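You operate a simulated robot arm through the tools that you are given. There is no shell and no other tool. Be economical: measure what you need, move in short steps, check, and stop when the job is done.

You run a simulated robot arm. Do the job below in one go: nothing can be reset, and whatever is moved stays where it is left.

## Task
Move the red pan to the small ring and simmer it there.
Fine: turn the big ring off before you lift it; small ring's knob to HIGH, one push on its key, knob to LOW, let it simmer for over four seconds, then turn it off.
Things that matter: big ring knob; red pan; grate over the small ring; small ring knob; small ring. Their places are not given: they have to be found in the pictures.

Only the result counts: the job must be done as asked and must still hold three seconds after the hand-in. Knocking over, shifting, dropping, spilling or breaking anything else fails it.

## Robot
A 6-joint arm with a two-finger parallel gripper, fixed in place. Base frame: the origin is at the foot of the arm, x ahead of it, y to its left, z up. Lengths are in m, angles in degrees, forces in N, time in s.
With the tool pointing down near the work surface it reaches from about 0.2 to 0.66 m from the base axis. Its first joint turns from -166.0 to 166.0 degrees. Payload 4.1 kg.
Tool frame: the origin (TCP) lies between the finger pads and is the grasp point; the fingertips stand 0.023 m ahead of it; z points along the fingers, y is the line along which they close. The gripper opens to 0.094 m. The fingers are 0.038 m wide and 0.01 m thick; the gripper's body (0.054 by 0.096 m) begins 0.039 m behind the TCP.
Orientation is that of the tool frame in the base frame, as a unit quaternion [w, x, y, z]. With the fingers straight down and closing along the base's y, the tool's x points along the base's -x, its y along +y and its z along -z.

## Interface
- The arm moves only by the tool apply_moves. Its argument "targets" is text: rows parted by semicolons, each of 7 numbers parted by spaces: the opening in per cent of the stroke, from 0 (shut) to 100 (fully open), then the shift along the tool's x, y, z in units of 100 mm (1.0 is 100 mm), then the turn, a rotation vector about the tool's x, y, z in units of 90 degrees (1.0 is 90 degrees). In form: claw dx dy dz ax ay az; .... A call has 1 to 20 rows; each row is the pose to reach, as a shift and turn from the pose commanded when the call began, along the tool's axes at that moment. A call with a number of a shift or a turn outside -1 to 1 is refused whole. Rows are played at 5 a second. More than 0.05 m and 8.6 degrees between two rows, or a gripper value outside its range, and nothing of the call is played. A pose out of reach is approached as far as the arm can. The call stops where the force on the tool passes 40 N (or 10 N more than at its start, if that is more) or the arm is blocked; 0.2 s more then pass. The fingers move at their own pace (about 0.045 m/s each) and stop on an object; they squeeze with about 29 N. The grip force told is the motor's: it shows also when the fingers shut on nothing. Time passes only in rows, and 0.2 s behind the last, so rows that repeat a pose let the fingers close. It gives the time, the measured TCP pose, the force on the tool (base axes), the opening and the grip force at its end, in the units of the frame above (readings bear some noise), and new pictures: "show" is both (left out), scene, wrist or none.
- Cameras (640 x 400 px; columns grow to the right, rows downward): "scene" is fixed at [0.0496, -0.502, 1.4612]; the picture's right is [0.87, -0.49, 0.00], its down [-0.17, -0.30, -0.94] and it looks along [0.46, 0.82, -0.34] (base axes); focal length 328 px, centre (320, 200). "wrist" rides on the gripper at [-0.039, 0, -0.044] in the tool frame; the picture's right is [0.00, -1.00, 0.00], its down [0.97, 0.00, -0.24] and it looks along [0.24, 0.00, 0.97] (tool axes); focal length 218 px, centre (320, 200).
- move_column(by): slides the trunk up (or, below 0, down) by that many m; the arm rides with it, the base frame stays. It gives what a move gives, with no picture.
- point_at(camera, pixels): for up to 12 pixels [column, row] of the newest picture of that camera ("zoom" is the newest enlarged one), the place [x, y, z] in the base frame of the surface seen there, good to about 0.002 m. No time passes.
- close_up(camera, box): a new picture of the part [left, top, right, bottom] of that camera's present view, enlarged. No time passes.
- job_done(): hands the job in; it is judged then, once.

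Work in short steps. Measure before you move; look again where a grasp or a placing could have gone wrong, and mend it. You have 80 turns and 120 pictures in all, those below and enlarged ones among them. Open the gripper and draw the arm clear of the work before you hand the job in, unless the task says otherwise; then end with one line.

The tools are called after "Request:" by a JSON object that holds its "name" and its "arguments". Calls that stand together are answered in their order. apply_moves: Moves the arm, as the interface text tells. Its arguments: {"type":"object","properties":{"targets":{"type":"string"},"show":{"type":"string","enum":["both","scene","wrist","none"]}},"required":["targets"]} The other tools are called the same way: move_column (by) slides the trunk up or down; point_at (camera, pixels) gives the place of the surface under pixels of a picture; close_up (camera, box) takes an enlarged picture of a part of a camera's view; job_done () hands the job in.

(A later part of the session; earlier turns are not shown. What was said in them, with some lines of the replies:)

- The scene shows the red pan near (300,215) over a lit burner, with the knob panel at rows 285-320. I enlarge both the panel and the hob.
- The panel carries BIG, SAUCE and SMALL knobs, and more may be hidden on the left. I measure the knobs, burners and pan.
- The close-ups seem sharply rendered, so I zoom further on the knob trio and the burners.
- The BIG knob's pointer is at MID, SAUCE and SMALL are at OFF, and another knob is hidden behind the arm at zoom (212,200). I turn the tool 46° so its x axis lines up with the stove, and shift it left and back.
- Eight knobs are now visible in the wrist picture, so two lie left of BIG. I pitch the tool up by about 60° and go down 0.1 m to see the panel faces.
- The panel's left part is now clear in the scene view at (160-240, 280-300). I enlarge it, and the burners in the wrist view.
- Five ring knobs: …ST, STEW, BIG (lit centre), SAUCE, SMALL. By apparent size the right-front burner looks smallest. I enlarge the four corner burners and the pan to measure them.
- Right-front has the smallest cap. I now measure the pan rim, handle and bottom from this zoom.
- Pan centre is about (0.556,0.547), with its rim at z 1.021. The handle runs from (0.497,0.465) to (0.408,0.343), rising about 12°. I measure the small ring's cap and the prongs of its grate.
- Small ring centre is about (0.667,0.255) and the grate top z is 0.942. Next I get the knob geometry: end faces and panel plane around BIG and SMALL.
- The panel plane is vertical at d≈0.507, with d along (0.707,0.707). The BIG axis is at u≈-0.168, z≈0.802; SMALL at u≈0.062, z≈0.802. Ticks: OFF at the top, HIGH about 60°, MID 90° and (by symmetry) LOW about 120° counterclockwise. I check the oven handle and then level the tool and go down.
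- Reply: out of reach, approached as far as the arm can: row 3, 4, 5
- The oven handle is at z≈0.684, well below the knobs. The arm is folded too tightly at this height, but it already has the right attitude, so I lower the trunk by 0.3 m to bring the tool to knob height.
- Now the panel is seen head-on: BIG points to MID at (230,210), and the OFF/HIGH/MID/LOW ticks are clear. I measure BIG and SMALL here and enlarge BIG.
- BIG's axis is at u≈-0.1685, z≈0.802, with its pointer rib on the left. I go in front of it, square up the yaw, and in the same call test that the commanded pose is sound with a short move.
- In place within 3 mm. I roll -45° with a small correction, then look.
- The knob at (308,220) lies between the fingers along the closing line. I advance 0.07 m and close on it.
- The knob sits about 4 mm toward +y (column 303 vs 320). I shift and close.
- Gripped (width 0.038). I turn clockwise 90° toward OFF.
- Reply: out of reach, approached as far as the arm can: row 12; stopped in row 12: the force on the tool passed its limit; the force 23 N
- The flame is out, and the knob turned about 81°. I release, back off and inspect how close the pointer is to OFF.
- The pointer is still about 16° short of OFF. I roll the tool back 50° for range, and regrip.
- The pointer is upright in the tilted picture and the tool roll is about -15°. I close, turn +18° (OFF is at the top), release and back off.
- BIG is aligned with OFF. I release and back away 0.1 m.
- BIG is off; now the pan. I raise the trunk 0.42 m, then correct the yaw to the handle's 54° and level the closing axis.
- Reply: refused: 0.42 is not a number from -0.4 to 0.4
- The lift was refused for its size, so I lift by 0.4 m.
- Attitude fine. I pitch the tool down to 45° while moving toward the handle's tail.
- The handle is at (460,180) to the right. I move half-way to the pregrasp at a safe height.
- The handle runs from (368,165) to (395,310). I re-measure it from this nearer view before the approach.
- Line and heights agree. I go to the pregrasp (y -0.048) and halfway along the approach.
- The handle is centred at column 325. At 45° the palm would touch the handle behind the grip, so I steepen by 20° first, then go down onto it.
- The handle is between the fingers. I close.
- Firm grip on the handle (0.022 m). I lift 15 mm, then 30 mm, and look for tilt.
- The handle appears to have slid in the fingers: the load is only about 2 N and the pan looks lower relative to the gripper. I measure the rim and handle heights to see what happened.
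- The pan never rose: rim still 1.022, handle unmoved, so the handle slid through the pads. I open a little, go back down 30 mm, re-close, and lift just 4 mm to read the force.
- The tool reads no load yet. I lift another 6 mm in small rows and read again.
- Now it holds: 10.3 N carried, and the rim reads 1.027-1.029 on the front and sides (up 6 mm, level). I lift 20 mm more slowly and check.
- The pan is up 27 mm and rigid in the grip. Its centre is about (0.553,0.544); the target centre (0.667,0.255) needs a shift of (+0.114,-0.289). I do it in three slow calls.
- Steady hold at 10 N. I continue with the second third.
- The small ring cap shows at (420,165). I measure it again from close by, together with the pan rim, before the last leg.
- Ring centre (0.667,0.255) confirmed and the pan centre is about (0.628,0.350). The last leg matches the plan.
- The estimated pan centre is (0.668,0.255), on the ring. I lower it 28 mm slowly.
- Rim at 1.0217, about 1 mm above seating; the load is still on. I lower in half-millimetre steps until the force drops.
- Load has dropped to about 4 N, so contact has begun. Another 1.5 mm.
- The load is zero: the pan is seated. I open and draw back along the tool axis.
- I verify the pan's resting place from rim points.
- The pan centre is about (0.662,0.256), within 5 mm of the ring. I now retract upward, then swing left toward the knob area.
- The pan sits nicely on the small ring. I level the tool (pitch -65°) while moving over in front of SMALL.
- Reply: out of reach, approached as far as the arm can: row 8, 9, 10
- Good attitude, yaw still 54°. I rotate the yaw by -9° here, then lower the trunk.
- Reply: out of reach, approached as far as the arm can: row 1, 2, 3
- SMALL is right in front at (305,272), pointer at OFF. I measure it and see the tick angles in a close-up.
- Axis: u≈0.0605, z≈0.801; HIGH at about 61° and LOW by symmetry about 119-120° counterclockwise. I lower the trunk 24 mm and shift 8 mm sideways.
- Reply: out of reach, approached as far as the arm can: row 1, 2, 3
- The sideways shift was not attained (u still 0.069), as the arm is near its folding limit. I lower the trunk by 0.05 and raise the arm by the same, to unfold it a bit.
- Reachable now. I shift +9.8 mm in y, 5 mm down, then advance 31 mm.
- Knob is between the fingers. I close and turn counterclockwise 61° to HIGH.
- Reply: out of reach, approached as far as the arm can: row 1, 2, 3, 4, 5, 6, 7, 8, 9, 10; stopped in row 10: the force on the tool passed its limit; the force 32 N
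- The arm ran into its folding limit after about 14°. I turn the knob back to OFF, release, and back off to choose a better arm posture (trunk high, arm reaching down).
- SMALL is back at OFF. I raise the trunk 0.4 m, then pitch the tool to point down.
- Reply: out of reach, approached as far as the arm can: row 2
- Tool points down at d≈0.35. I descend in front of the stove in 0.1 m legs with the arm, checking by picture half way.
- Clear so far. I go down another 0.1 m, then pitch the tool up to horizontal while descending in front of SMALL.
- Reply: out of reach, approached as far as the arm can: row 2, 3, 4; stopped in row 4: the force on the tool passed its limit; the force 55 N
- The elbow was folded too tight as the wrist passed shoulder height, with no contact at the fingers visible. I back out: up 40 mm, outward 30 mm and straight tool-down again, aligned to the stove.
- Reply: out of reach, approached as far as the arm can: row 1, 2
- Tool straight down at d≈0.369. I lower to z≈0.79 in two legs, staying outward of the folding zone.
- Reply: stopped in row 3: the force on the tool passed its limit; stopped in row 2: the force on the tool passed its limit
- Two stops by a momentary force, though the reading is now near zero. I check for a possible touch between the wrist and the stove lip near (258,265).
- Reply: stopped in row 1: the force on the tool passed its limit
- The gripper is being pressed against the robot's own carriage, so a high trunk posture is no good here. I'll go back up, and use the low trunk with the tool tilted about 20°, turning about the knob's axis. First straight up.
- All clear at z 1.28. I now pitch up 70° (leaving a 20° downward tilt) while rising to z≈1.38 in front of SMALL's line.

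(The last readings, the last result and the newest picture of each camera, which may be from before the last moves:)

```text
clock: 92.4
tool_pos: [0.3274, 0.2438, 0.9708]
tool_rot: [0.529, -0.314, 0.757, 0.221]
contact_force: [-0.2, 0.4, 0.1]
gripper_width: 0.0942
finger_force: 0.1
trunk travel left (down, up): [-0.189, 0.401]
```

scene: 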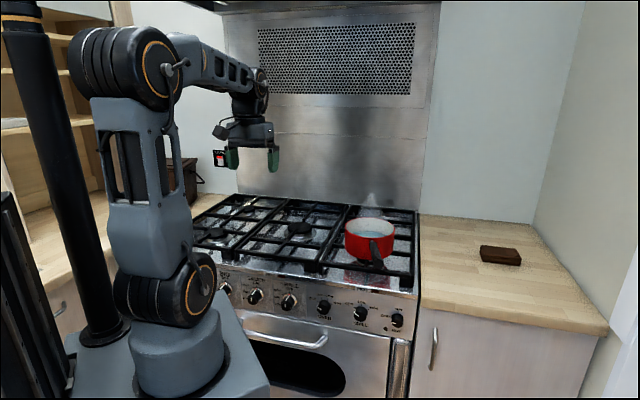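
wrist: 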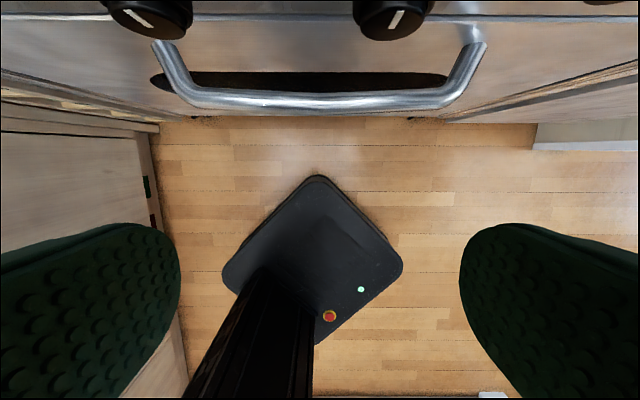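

Everything was reachable. I lower the trunk another 0.17 m, then rotate the tool about the knob axis by +45° (wrist to upper right).

Request:
{"name": "move_column", "arguments": {"by": -0.17}}

Request:
{"name": "apply_moves", "arguments": {"targets": "100 0 0 0 -0.028 0 0.078; 100 0 0 0 -0.057 0 0.157; 100 0 0 0 -0.086 0 0.235; 100 0 0 0 -0.114 0 0.313; 100 0 0 0 -0.142 0 0.392; 100 0 0 0 -0.171 0 0.47; 100 0 0 0 -0.171 0 0.47", "show": "both"}}

```text
clock: 94.3
tool_pos: [0.3322, 0.244, 0.7983]
tool_rot: [0.527, -0.313, 0.758, 0.222]
contact_force: [0.8, -0.4, -0.1]
gripper_width: 0.0943
finger_force: 0.1
trunk travel left (down, up): [-0.019, 0.571]
```

```text
clock: 95.9
tool_pos: [0.3282, 0.2501, 0.7961]
tool_rot: [0.349, -0.095, 0.785, 0.503]
contact_force: [-0.2, -0.8, 0.5]
gripper_width: 0.0939
finger_force: 0.0
trunk travel left (down, up): [-0.019, 0.571]
```

scene: 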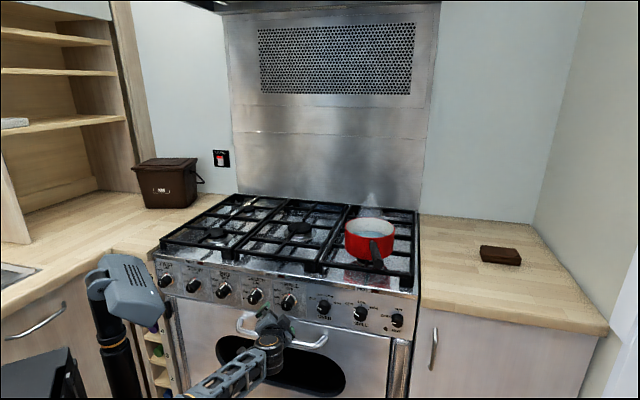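
wrist: 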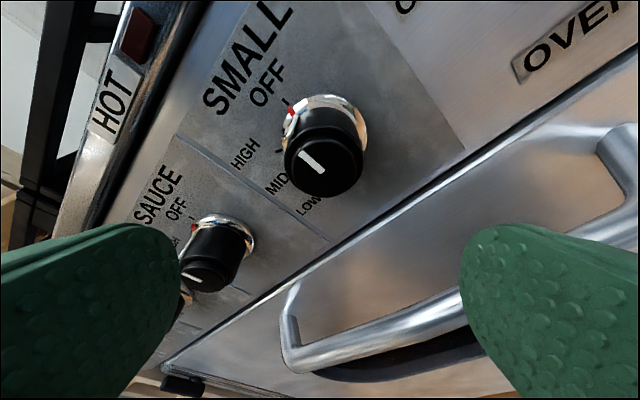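

Tilted posture works (tilt ≈22°, wrist up-right), and the closing axis stays parallel to the panel. I advance along the knob axis to d≈0.462.

Request:
{"name": "apply_moves", "arguments": {"targets": "100 -0.09 0 0.1 0 0 0; 100 -0.18 -0.01 0.28 0 0 0; 100 -0.268 -0.01 0.463 0 0 0; 100 -0.268 -0.01 0.463 0 0 0", "show": "wrist"}}

```text
clock: 96.9
tool_pos: [0.3681, 0.2754, 0.8142]
tool_rot: [0.373, -0.089, 0.779, 0.497]
contact_force: [0.7, 0.2, 0.3]
gripper_width: 0.0942
finger_force: 0.0
trunk travel left (down, up): [-0.019, 0.571]
```

wrist: 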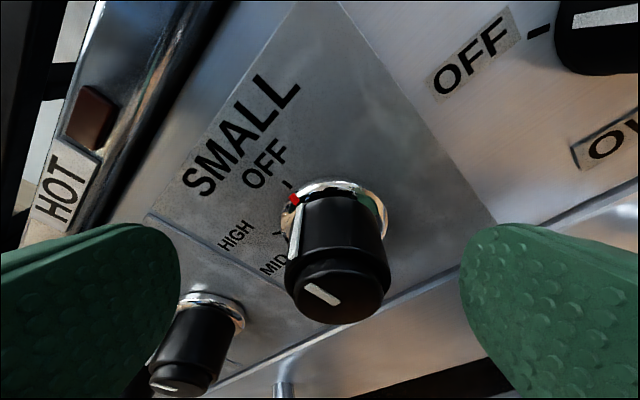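

The tool came out 13 mm high and the knob shows at column 337. I correct by the measured error.

Request:
{"name": "apply_moves", "arguments": {"targets": "100 0.05 -0.05 0.05 0 0 0; 100 0.096 -0.05 0.108 0 0 0; 100 0.096 -0.05 0.108 0 0 0", "show": "wrist"}}

```text
clock: 97.7
tool_pos: [0.3685, 0.2827, 0.8023]
tool_rot: [0.373, -0.088, 0.779, 0.497]
contact_force: [-0.7, -0.6, -0.7]
gripper_width: 0.094
finger_force: 0.1
trunk travel left (down, up): [-0.019, 0.571]
```

wrist: 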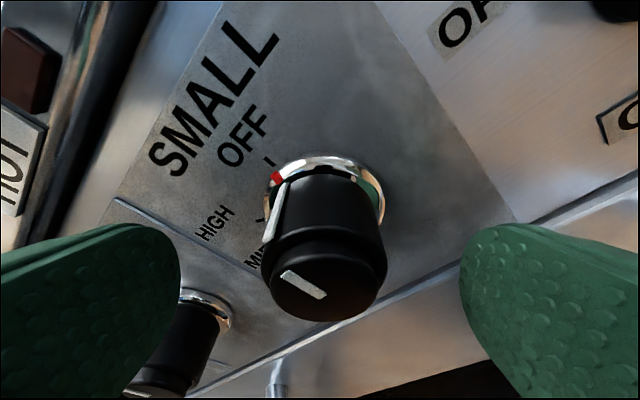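

Well centred now (d 0.4605, u 0.0607, z 0.802). I close and turn counterclockwise 64° about the knob axis toward HIGH.

Request:
{"name": "apply_moves", "arguments": {"targets": "60 0 -0.01 0 0 0 0; 30 0 -0.01 0 0 0 0; 15 0 -0.01 0 0 0 0; 15 0 -0.01 0 0 0 0; 15 0 -0.01 0 0 0 0; 15 0 -0.01 0 0 0 0; 15 0 -0.01 0 0.03 0.001 -0.084; 15 0 -0.01 0 0.06 0.002 -0.168; 15 0 -0.01 0 0.09 0.003 -0.252; 15 0 -0.01 0 0.12 0.004 -0.335; 15 0 -0.01 0 0.149 0.006 -0.419; 15 0 -0.01 0 0.179 0.007 -0.503; 15 0 -0.01 0 0.209 0.008 -0.587; 15 0 -0.01 0 0.239 0.009 -0.671; 15 0 -0.01 0 0.239 0.009 -0.671", "show": "both"}}

Request:
{"name": "close_up", "arguments": {"camera": "scene", "box": [264, 278, 312, 314]}}

```text
clock: 100.9
tool_pos: [0.3685, 0.2844, 0.8014]
tool_rot: [0.576, -0.402, 0.705, 0.097]
contact_force: [-3.5, 6.6, 13.7]
gripper_width: 0.0382
finger_force: 44.5
trunk travel left (down, up): [-0.019, 0.571]
```

scene: 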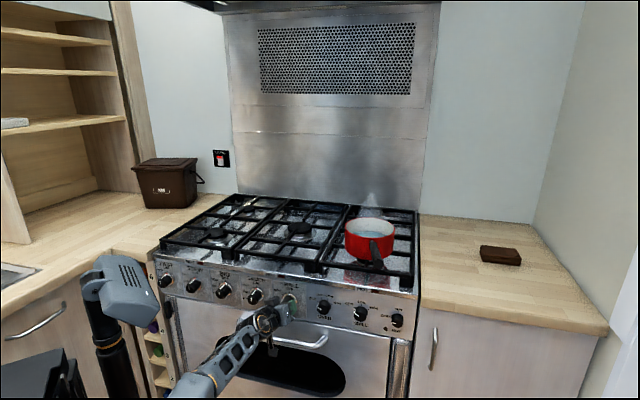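
wrist: 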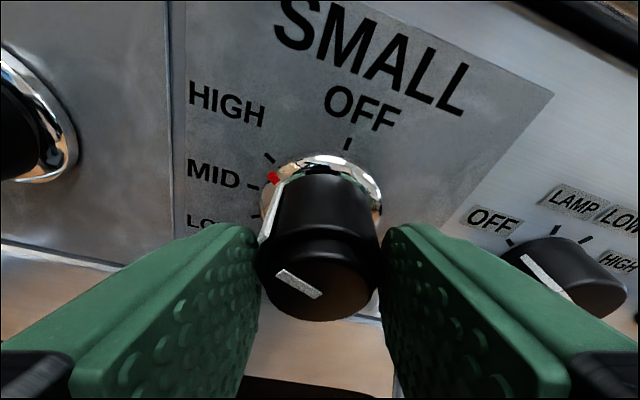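

```text
11.11 times, centred on (288, 296) of scene
```

zoom: 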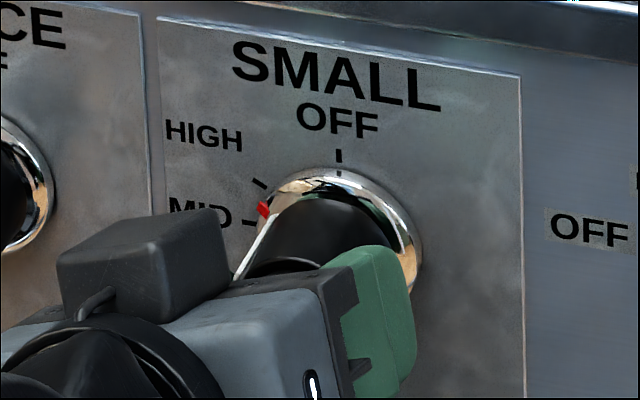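

The full turn was made, but the red mark at zoom (264,209) looks beyond HIGH. I get the places of the mark and ticks.

Request:
{"name": "point_at", "arguments": {"camera": "zoom", "pixels": [[264, 209], [260, 183], [249, 221], [338, 155], [272, 222], [240, 272]]}}

Request:
{"name": "close_up", "arguments": {"camera": "wrist", "box": [220, 110, 420, 235]}}

```text
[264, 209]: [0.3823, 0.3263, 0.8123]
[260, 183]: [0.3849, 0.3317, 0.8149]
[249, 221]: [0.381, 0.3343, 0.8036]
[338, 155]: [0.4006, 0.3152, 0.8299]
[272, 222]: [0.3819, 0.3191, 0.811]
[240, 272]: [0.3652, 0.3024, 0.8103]
```

```text
3.20 times, centred on (320, 172) of wrist
```

zoom: 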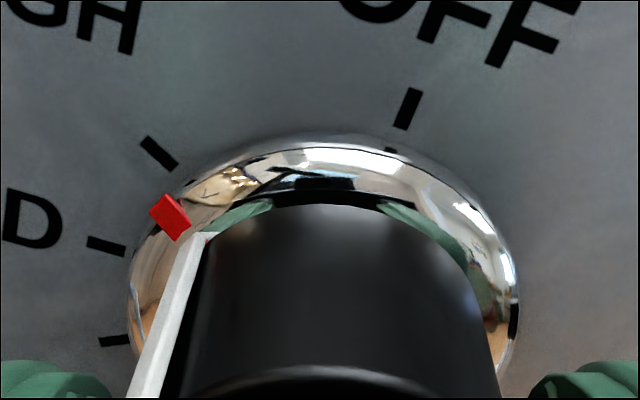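

The mark is at about 63-66° with HIGH at about 60-62°. I bring it back 3°, release, back off 50 mm along the axis, and shut the fingers for the push.

Request:
{"name": "apply_moves", "arguments": {"targets": "15 0 0 0 -0.013 0 0.036; 15 0 0 0 -0.013 0 0.036; 50 0 0 0 -0.013 0 0.036; 100 0 0 0 -0.013 0 0.036; 100 0 0 0 -0.013 0 0.036; 100 0.084 0.003 -0.236 -0.013 0 0.036; 100 0.168 0.007 -0.472 -0.013 0 0.036; 50 0.168 0.007 -0.472 -0.013 0 0.036; 20 0.168 0.007 -0.472 -0.013 0 0.036; 0 0.168 0.007 -0.472 -0.013 0 0.036; 0 0.168 0.007 -0.472 -0.013 0 0.036; 0 0.168 0.007 -0.472 -0.013 0 0.036; 0 0.168 0.007 -0.472 -0.013 0 0.036; 0 0.168 0.007 -0.472 -0.013 0 0.036", "show": "both"}}

Request:
{"name": "close_up", "arguments": {"camera": "scene", "box": [256, 272, 320, 320]}}

```text
clock: 103.9
tool_pos: [0.3338, 0.2462, 0.8016]
tool_rot: [0.568, -0.386, 0.717, 0.119]
contact_force: [-0.2, 0.2, 0.7]
gripper_width: 0.0
finger_force: 28.7
trunk travel left (down, up): [-0.019, 0.571]
```

scene: 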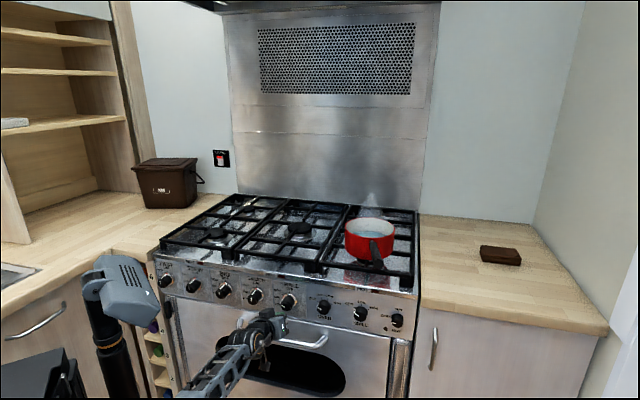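
wrist: 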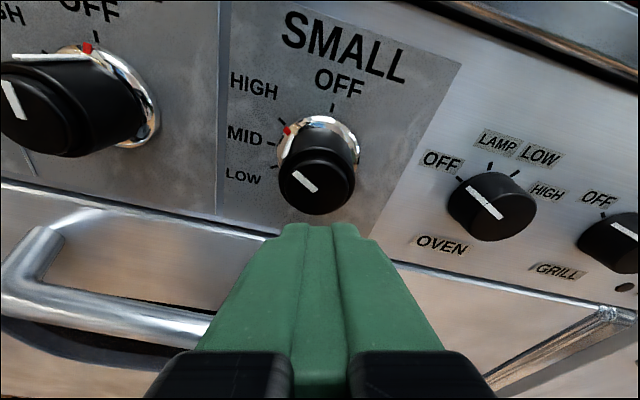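

```text
8.33 times, centred on (288, 296) of scene
```

zoom: 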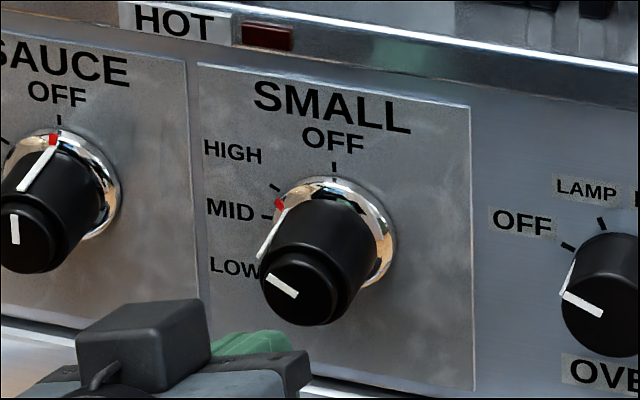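

The pointer is on HIGH. I approach the cap with shut fingers and press gently in 2 mm steps.

Request:
{"name": "apply_moves", "arguments": {"targets": "0 0.01 0.01 0.13 0 0 0; 0 -0.051 0.008 0.258 0 0 0; 0 -0.064 0.008 0.296 0 0 0; 0 -0.071 0.008 0.314 0 0 0; 0 -0.078 0.007 0.333 0 0 0; 0 -0.085 0.007 0.352 0 0 0", "show": "wrist"}}

```text
clock: 105.3
tool_pos: [0.3589, 0.2721, 0.7961]
tool_rot: [0.567, -0.386, 0.718, 0.117]
contact_force: [-10.6, -14.0, -4.2]
gripper_width: 0.0001
finger_force: 29.1
trunk travel left (down, up): [-0.019, 0.571]
```

wrist: 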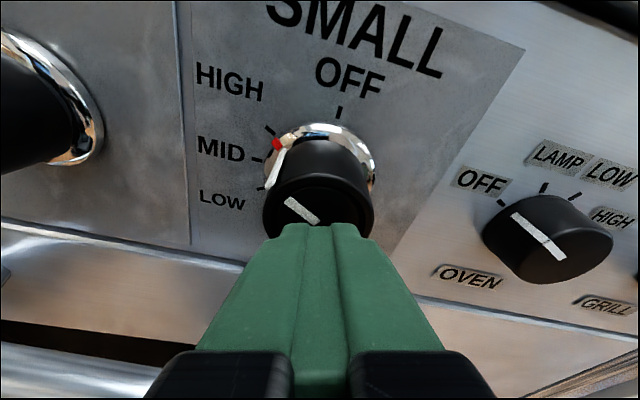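

There is 17.5 N against the cap and it looks pressed in. I check the ring for a flame without moving.

Request:
{"name": "close_up", "arguments": {"camera": "scene", "box": [310, 200, 438, 300]}}

Request:
{"name": "close_up", "arguments": {"camera": "wrist", "box": [240, 110, 400, 250]}}

```text
4.00 times, centred on (374, 250) of scene
```

zoom: 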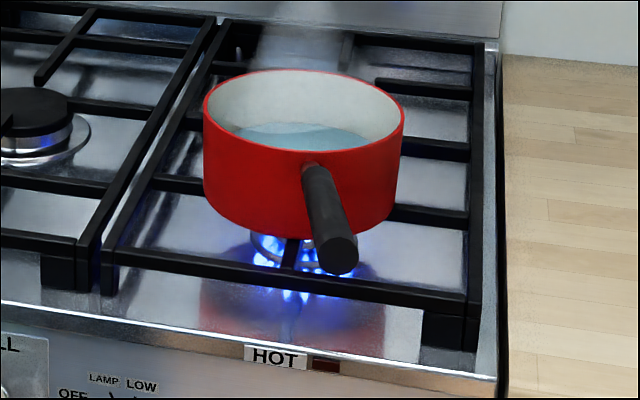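

```text
2.86 times, centred on (320, 180) of wrist
```

zoom: 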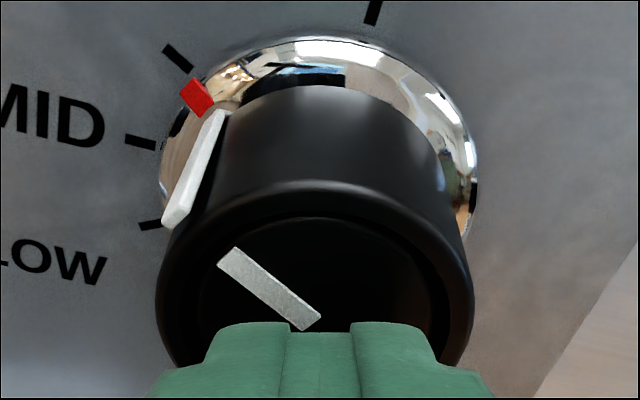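

The small ring is lit under the pan. I back off, open, and rotate the tool to the upper-right posture for the turn to LOW.

Request:
{"name": "apply_moves", "arguments": {"targets": "0 0.06 0 -0.17 0 0 0; 30 0.1 -0.01 -0.38 0 0 0; 100 0.1 -0.01 -0.38 0 0 0; 100 0.1 -0.01 -0.38 -0.03 -0.001 0.083; 100 0.1 -0.01 -0.38 -0.059 -0.002 0.165; 100 0.1 -0.01 -0.38 -0.089 -0.003 0.248; 100 0.1 -0.01 -0.38 -0.118 -0.004 0.331; 100 0.1 -0.01 -0.38 -0.148 -0.005 0.414; 100 0.1 -0.01 -0.38 -0.177 -0.006 0.496; 100 0.1 -0.01 -0.38 -0.207 -0.007 0.579; 100 0.1 -0.01 -0.38 -0.236 -0.008 0.662; 100 0.1 -0.01 -0.38 -0.266 -0.009 0.744; 100 0.1 -0.01 -0.38 -0.295 -0.01 0.827; 100 0.1 -0.01 -0.38 -0.295 -0.01 0.827", "show": "wrist"}}

```text
clock: 108.3
tool_pos: [0.3346, 0.2417, 0.7998]
tool_rot: [0.287, 0.013, 0.755, 0.589]
contact_force: [-0.4, 0.2, -0.4]
gripper_width: 0.0938
finger_force: 0.1
trunk travel left (down, up): [-0.019, 0.571]
```

wrist: 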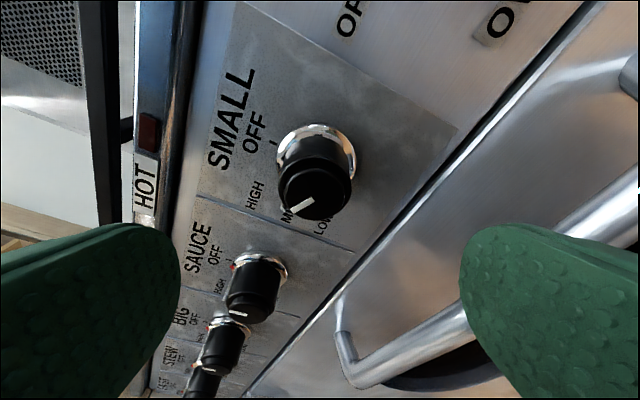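

The knob at (320,190) is well between the fingers. I advance 54 mm along the axis.

Request:
{"name": "apply_moves", "arguments": {"targets": "100 0 0.03 0.1 0 0 0; 100 -0.06 0.036 0.28 0 0 0; 100 -0.146 0.036 0.521 0 0 0; 100 -0.146 0.036 0.521 0 0 0", "show": "wrist"}}

```text
clock: 109.3
tool_pos: [0.3664, 0.2871, 0.8019]
tool_rot: [0.29, 0.011, 0.755, 0.588]
contact_force: [0.2, -0.1, 0.7]
gripper_width: 0.0938
finger_force: 0.0
trunk travel left (down, up): [-0.019, 0.571]
```

wrist: 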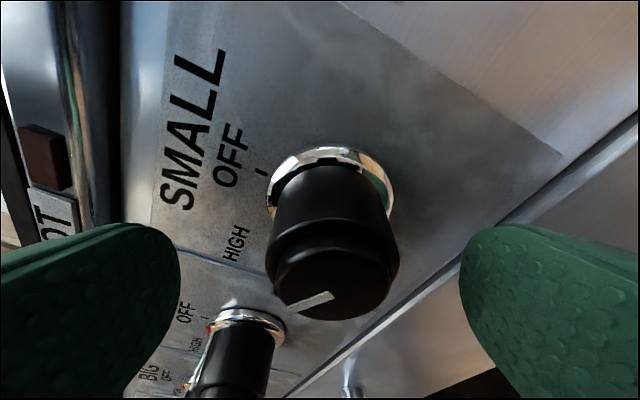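

Nearly centred (column 332). I close with a small shift and turn 58° counterclockwise to LOW, keeping hold of it.

Request:
{"name": "apply_moves", "arguments": {"targets": "60 0 -0.025 0 0 0 0; 30 0 -0.025 0 0 0 0; 15 0 -0.025 0 0 0 0; 15 0 -0.025 0 0 0 0; 15 0 -0.025 0 0 0 0; 15 0 -0.025 0 0 0 0; 15 0 -0.025 0 0.027 0.001 -0.076; 15 0 -0.025 0 0.054 0.001 -0.151; 15 0 -0.025 0 0.081 0.002 -0.227; 15 0 -0.025 0 0.109 0.003 -0.303; 15 0 -0.025 0 0.136 0.004 -0.379; 15 0 -0.025 0 0.163 0.004 -0.454; 15 0 -0.025 0 0.19 0.005 -0.53; 15 0 -0.025 0 0.217 0.006 -0.606; 15 0 -0.025 0 0.217 0.006 -0.606", "show": "both"}}

Request:
{"name": "close_up", "arguments": {"camera": "scene", "box": [264, 278, 312, 314]}}

Request:
{"name": "close_up", "arguments": {"camera": "scene", "box": [310, 200, 438, 300]}}

Request:
{"name": "close_up", "arguments": {"camera": "wrist", "box": [220, 130, 420, 290]}}

```text
clock: 112.5
tool_pos: [0.3694, 0.2845, 0.7988]
tool_rot: [0.518, -0.287, 0.763, 0.259]
contact_force: [18.3, -27.4, -3.9]
gripper_width: 0.0379
finger_force: 45.0
trunk travel left (down, up): [-0.019, 0.571]
stopped in row 15: the force on the tool passed its limit (the readings are from after the stop); the commanded pose is now the measured one
```

scene: 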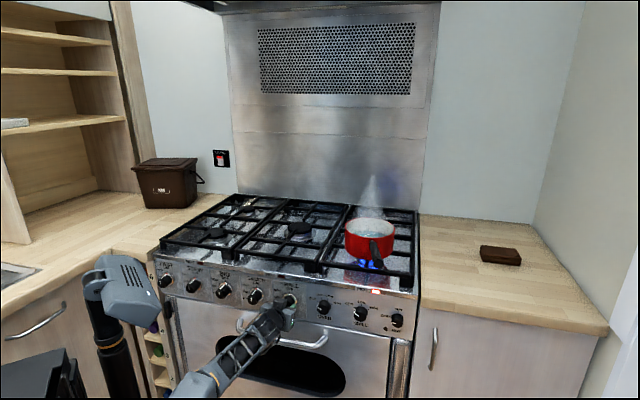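
wrist: 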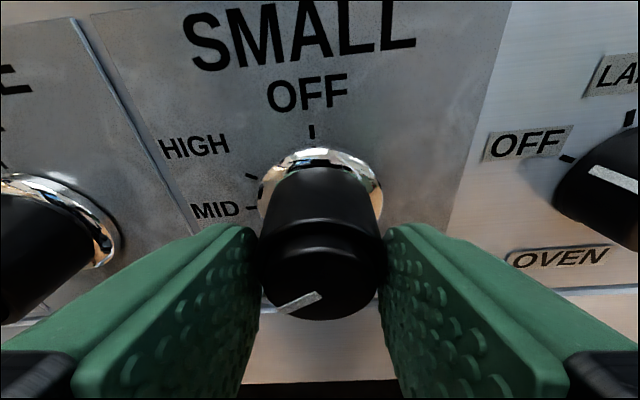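

```text
11.11 times, centred on (288, 296) of scene
```

zoom: 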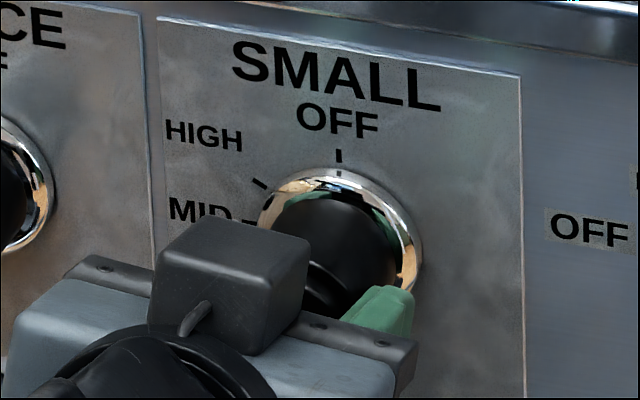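

```text
4.00 times, centred on (374, 250) of scene
```

zoom: 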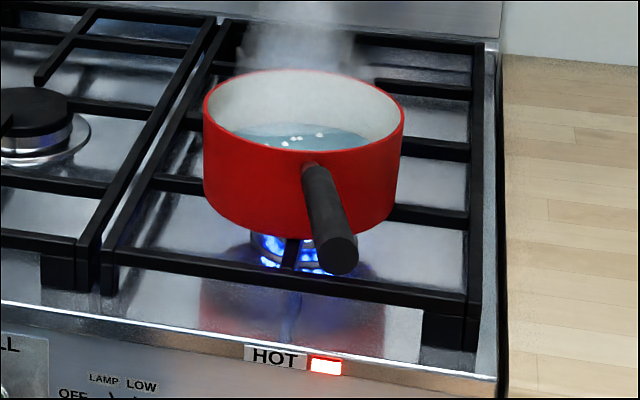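

```text
2.50 times, centred on (320, 210) of wrist
```

zoom: 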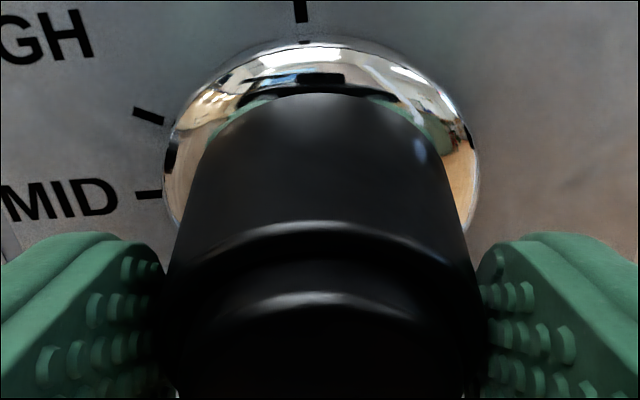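

The flame is lower and the full 58° was made. I check the cap pointer's angle by its two ends.

Request:
{"name": "point_at", "arguments": {"camera": "wrist", "pixels": [[316, 294], [283, 307], [300, 300], [322, 285], [250, 208], [250, 176]]}}

```text
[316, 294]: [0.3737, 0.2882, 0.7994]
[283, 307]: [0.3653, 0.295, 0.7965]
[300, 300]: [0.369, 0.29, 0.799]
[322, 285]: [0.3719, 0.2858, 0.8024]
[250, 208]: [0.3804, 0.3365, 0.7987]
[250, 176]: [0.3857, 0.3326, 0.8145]
```

The estimate is about 115°, near LOW. I release and back off to see the red mark and the tick; the simmer time runs meanwhile.

Request:
{"name": "apply_moves", "arguments": {"targets": "50 0 0 0 0 0 0; 100 0 0 0 0 0 0; 100 0 0 0 0 0 0; 100 0.084 0 -0.235 0 0 0; 100 0.168 0 -0.47 0 0 0; 100 0.168 0 -0.47 0 0 0", "show": "wrist"}}

Request:
{"name": "close_up", "arguments": {"camera": "wrist", "box": [240, 60, 400, 240]}}

Request:
{"name": "close_up", "arguments": {"camera": "scene", "box": [264, 278, 312, 314]}}

```text
clock: 113.9
tool_pos: [0.3314, 0.2515, 0.799]
tool_rot: [0.515, -0.29, 0.763, 0.259]
contact_force: [0.1, -0.3, -0.1]
gripper_width: 0.0939
finger_force: 0.0
trunk travel left (down, up): [-0.019, 0.571]
```

wrist: 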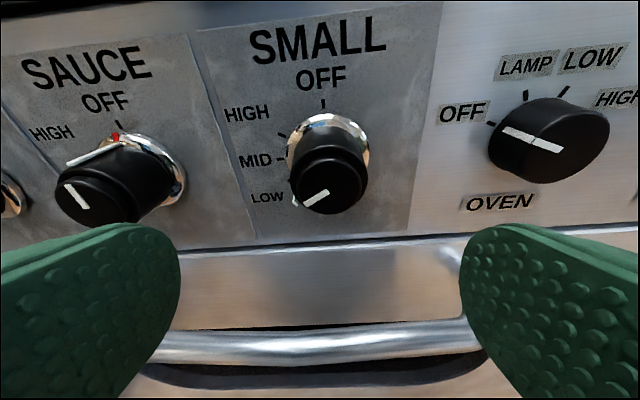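

```text
2.22 times, centred on (320, 150) of wrist
```

zoom: 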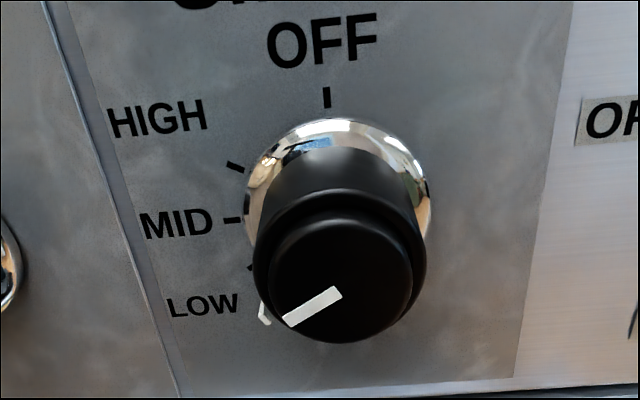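

```text
11.11 times, centred on (288, 296) of scene
```

zoom: 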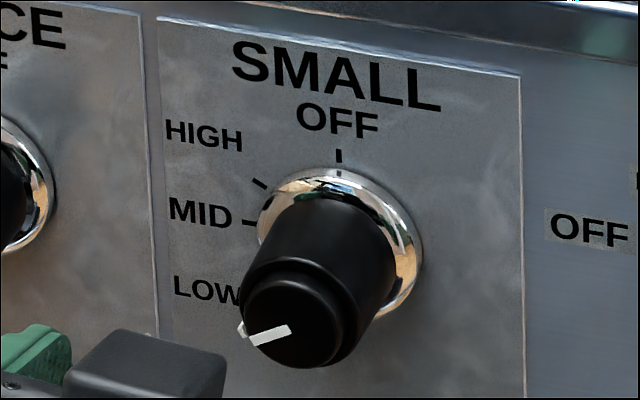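

The pointer is on LOW (about 119°) and the flame is low. I advance again around the knob and let the simmer run.

Request:
{"name": "apply_moves", "arguments": {"targets": "100 -0.03 -0.041 0.1 0 0 0; 100 -0.1 -0.041 0.28 0 0 0; 100 -0.197 -0.041 0.453 0 0 0; 100 -0.197 -0.041 0.453 0 0 0; 100 -0.197 -0.041 0.453 0 0 0; 100 -0.197 -0.041 0.453 0 0 0; 100 -0.197 -0.041 0.453 0 0 0; 100 -0.197 -0.041 0.453 0 0 0; 100 -0.197 -0.041 0.453 0 0 0; 100 -0.197 -0.041 0.453 0 0 0", "show": "both"}}

Request:
{"name": "close_up", "arguments": {"camera": "scene", "box": [310, 200, 438, 300]}}

```text
clock: 116.1
tool_pos: [0.3689, 0.2838, 0.8007]
tool_rot: [0.517, -0.29, 0.763, 0.258]
contact_force: [0.8, 0.0, 0.9]
gripper_width: 0.094
finger_force: 0.1
trunk travel left (down, up): [-0.019, 0.571]
```

scene: 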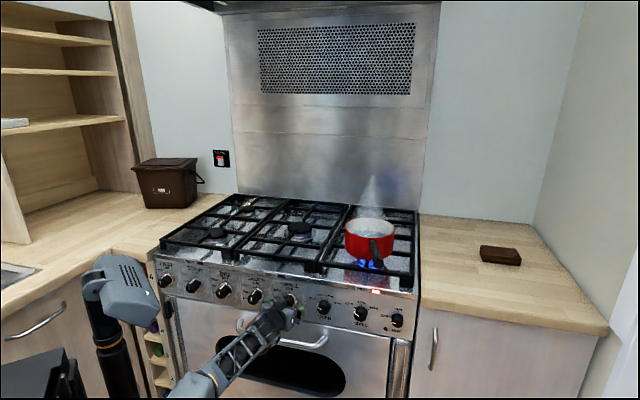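
wrist: 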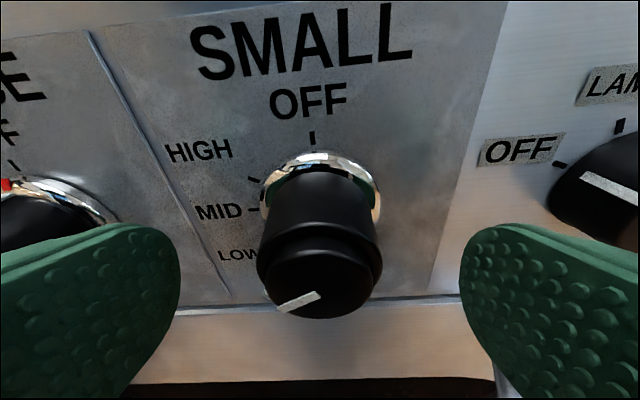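

```text
4.00 times, centred on (374, 250) of scene
5 turns are left
```

zoom: 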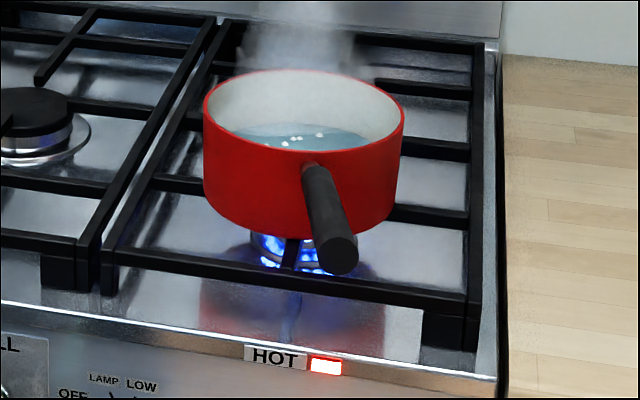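

Simmering on LOW for nearly 4 s so far. I close, hold a little longer, then turn clockwise 84° and a further 35° to OFF about the knob axis.

Request:
{"name": "apply_moves", "arguments": {"targets": "60 0 0 0 0 0 0; 30 0 0 0 0 0 0; 15 0 0 0 0 0 0; 15 0 0 0 0 0 0; 15 0 0 0 0 0 0; 15 0 0 0 0 0 0; 15 0 0 0 0 0 0; 15 0 0 0 0 0 0; 15 0 0 0 -0.028 -0.001 0.08; 15 0 0 0 -0.057 -0.001 0.16; 15 0 0 0 -0.085 -0.002 0.239; 15 0 0 0 -0.114 -0.003 0.319; 15 0 0 0 -0.142 -0.003 0.399; 15 0 0 0 -0.171 -0.004 0.479; 15 0 0 0 -0.199 -0.005 0.558; 15 0 0 0 -0.228 -0.005 0.638; 15 0 0 0 -0.256 -0.006 0.718; 15 0 0 0 -0.285 -0.007 0.798; 15 0 0 0 -0.313 -0.007 0.878", "show": "none"}}

Request:
{"name": "apply_moves", "arguments": {"targets": "15 0 0 0 -0.026 0 0.073; 15 0 0 0 -0.052 -0.001 0.146; 15 0 0 0 -0.078 -0.002 0.219; 15 0 0 0 -0.104 -0.002 0.292; 15 0 0 0 -0.13 -0.003 0.366; 15 0 0 0 -0.13 -0.003 0.366", "show": "both"}}

Request:
{"name": "close_up", "arguments": {"camera": "scene", "box": [264, 278, 312, 314]}}

Request:
{"name": "close_up", "arguments": {"camera": "scene", "box": [310, 200, 438, 300]}}

```text
clock: 120.1
tool_pos: [0.3706, 0.2835, 0.7998]
tool_rot: [0.158, 0.153, 0.689, 0.69]
contact_force: [-16.3, -25.3, -22.4]
gripper_width: 0.0378
finger_force: 44.9
trunk travel left (down, up): [-0.019, 0.571]
```

```text
clock: 121.5
tool_pos: [0.3691, 0.2828, 0.7992]
tool_rot: [-0.028, 0.325, 0.547, 0.771]
contact_force: [-0.9, -6.0, -27.7]
gripper_width: 0.038
finger_force: 45.5
trunk travel left (down, up): [-0.019, 0.571]
```

scene: 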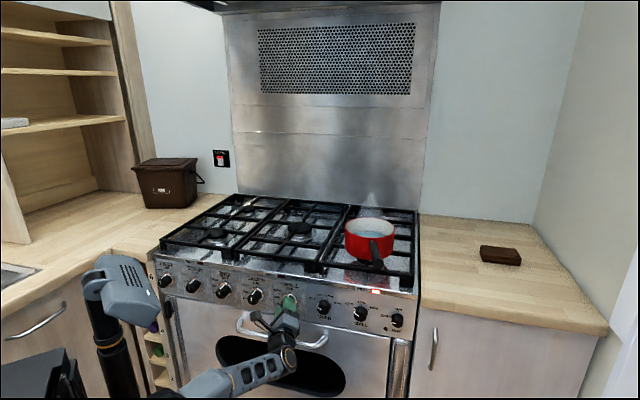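
wrist: 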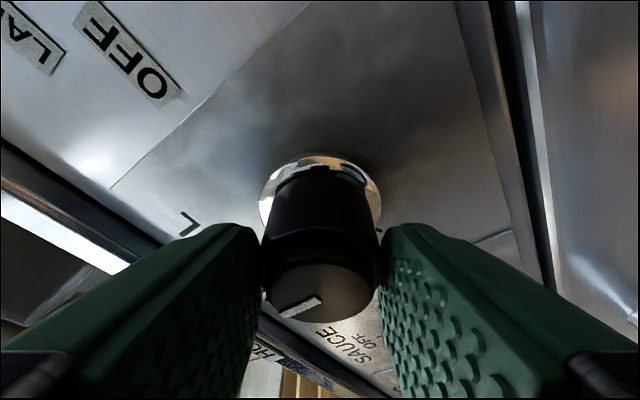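

```text
11.11 times, centred on (288, 296) of scene
```

zoom: 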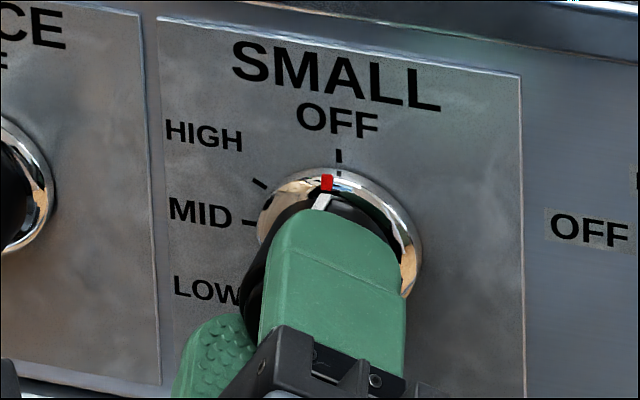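

```text
4.00 times, centred on (374, 250) of scene
4 turns are left
```

zoom: 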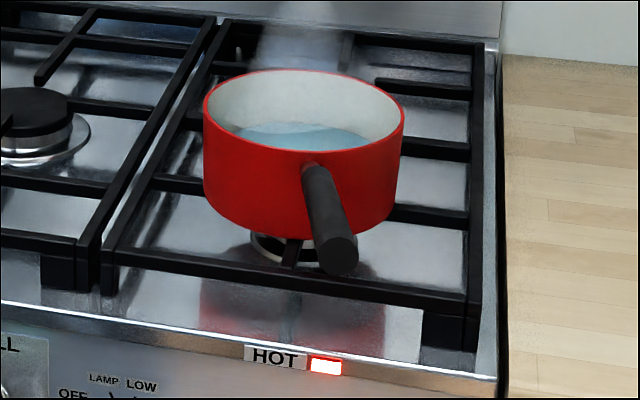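

The flame is out, and the mark is about 3° short of the OFF tick. I add 4°, then release and back off, and look.

Request:
{"name": "apply_moves", "arguments": {"targets": "15 0 0 0 -0.008 0 0.021; 15 0 0 0 -0.015 0 0.042; 15 0 0 0 -0.015 0 0.042", "show": "none"}}

Request:
{"name": "apply_moves", "arguments": {"targets": "50 0 0 0 0 0 0; 100 0 0 0 0 0 0; 100 0 0 0 0 0 0; 100 0.067 0 -0.188 0 0 0; 100 0.134 0 -0.376 0 0 0; 100 0.201 0 -0.564 0 0 0; 100 0.201 0 -0.564 0 0 0", "show": "scene"}}

Request:
{"name": "close_up", "arguments": {"camera": "scene", "box": [264, 278, 312, 314]}}

```text
clock: 122.3
tool_pos: [0.3698, 0.2824, 0.7992]
tool_rot: [-0.048, 0.344, 0.526, 0.776]
contact_force: [-7.7, -9.2, -27.2]
gripper_width: 0.0377
finger_force: 44.9
trunk travel left (down, up): [-0.019, 0.571]
```

```text
clock: 123.9
tool_pos: [0.3273, 0.2423, 0.8015]
tool_rot: [-0.047, 0.342, 0.525, 0.778]
contact_force: [-0.9, -0.3, 0.5]
gripper_width: 0.094
finger_force: 0.0
trunk travel left (down, up): [-0.019, 0.571]
```

scene: 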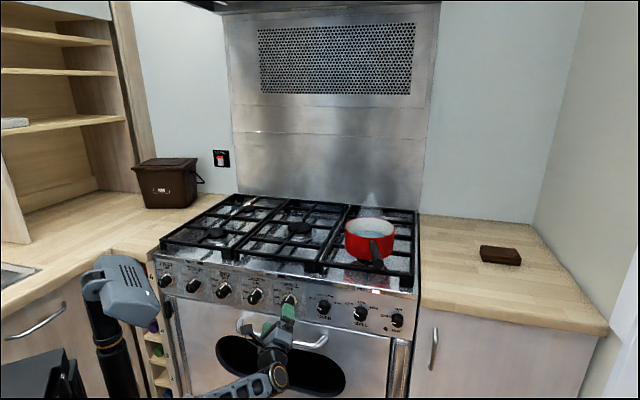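

```text
11.11 times, centred on (288, 296) of scene
3 turns are left
```

zoom: 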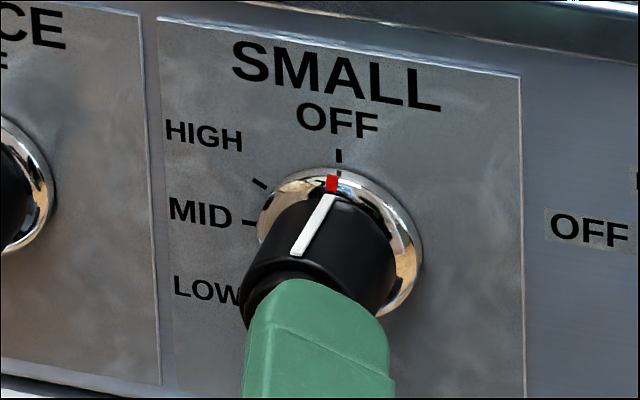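

SMALL now matches its original OFF look, both rings are out, and the pan sits on the small ring. I draw back a little further.

Request:
{"name": "apply_moves", "arguments": {"targets": "100 0.05 0 -0.14 0 0 0; 100 0.1 0 -0.28 0 0 0; 100 0.1 0 -0.28 0 0 0", "show": "scene"}}

```text
clock: 124.7
tool_pos: [0.3234, 0.2316, 0.7872]
tool_rot: [-0.069, 0.36, 0.537, 0.76]
contact_force: [-0.6, -0.3, 0.1]
gripper_width: 0.0939
finger_force: 0.1
out of reach, approached as far as the arm can: row 2, 3
trunk travel left (down, up): [-0.019, 0.571]
2 turns are left
```

scene: 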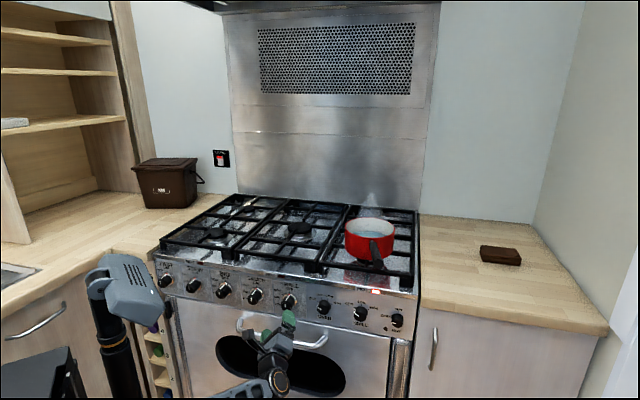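

The gripper is open and clear of the knob, and everything is still, so I hand the job in.

Request:
{"name": "job_done", "arguments": {}}

```text
The job is handed in.
```

The red pan is on the small ring's grate. The big ring was turned off before the lift, and the small ring went to HIGH, got one push on its key, simmered on LOW for over five seconds and is now off. I turned the small knob about 14° by mistake before the real start and set it back to OFF; no flame lit.
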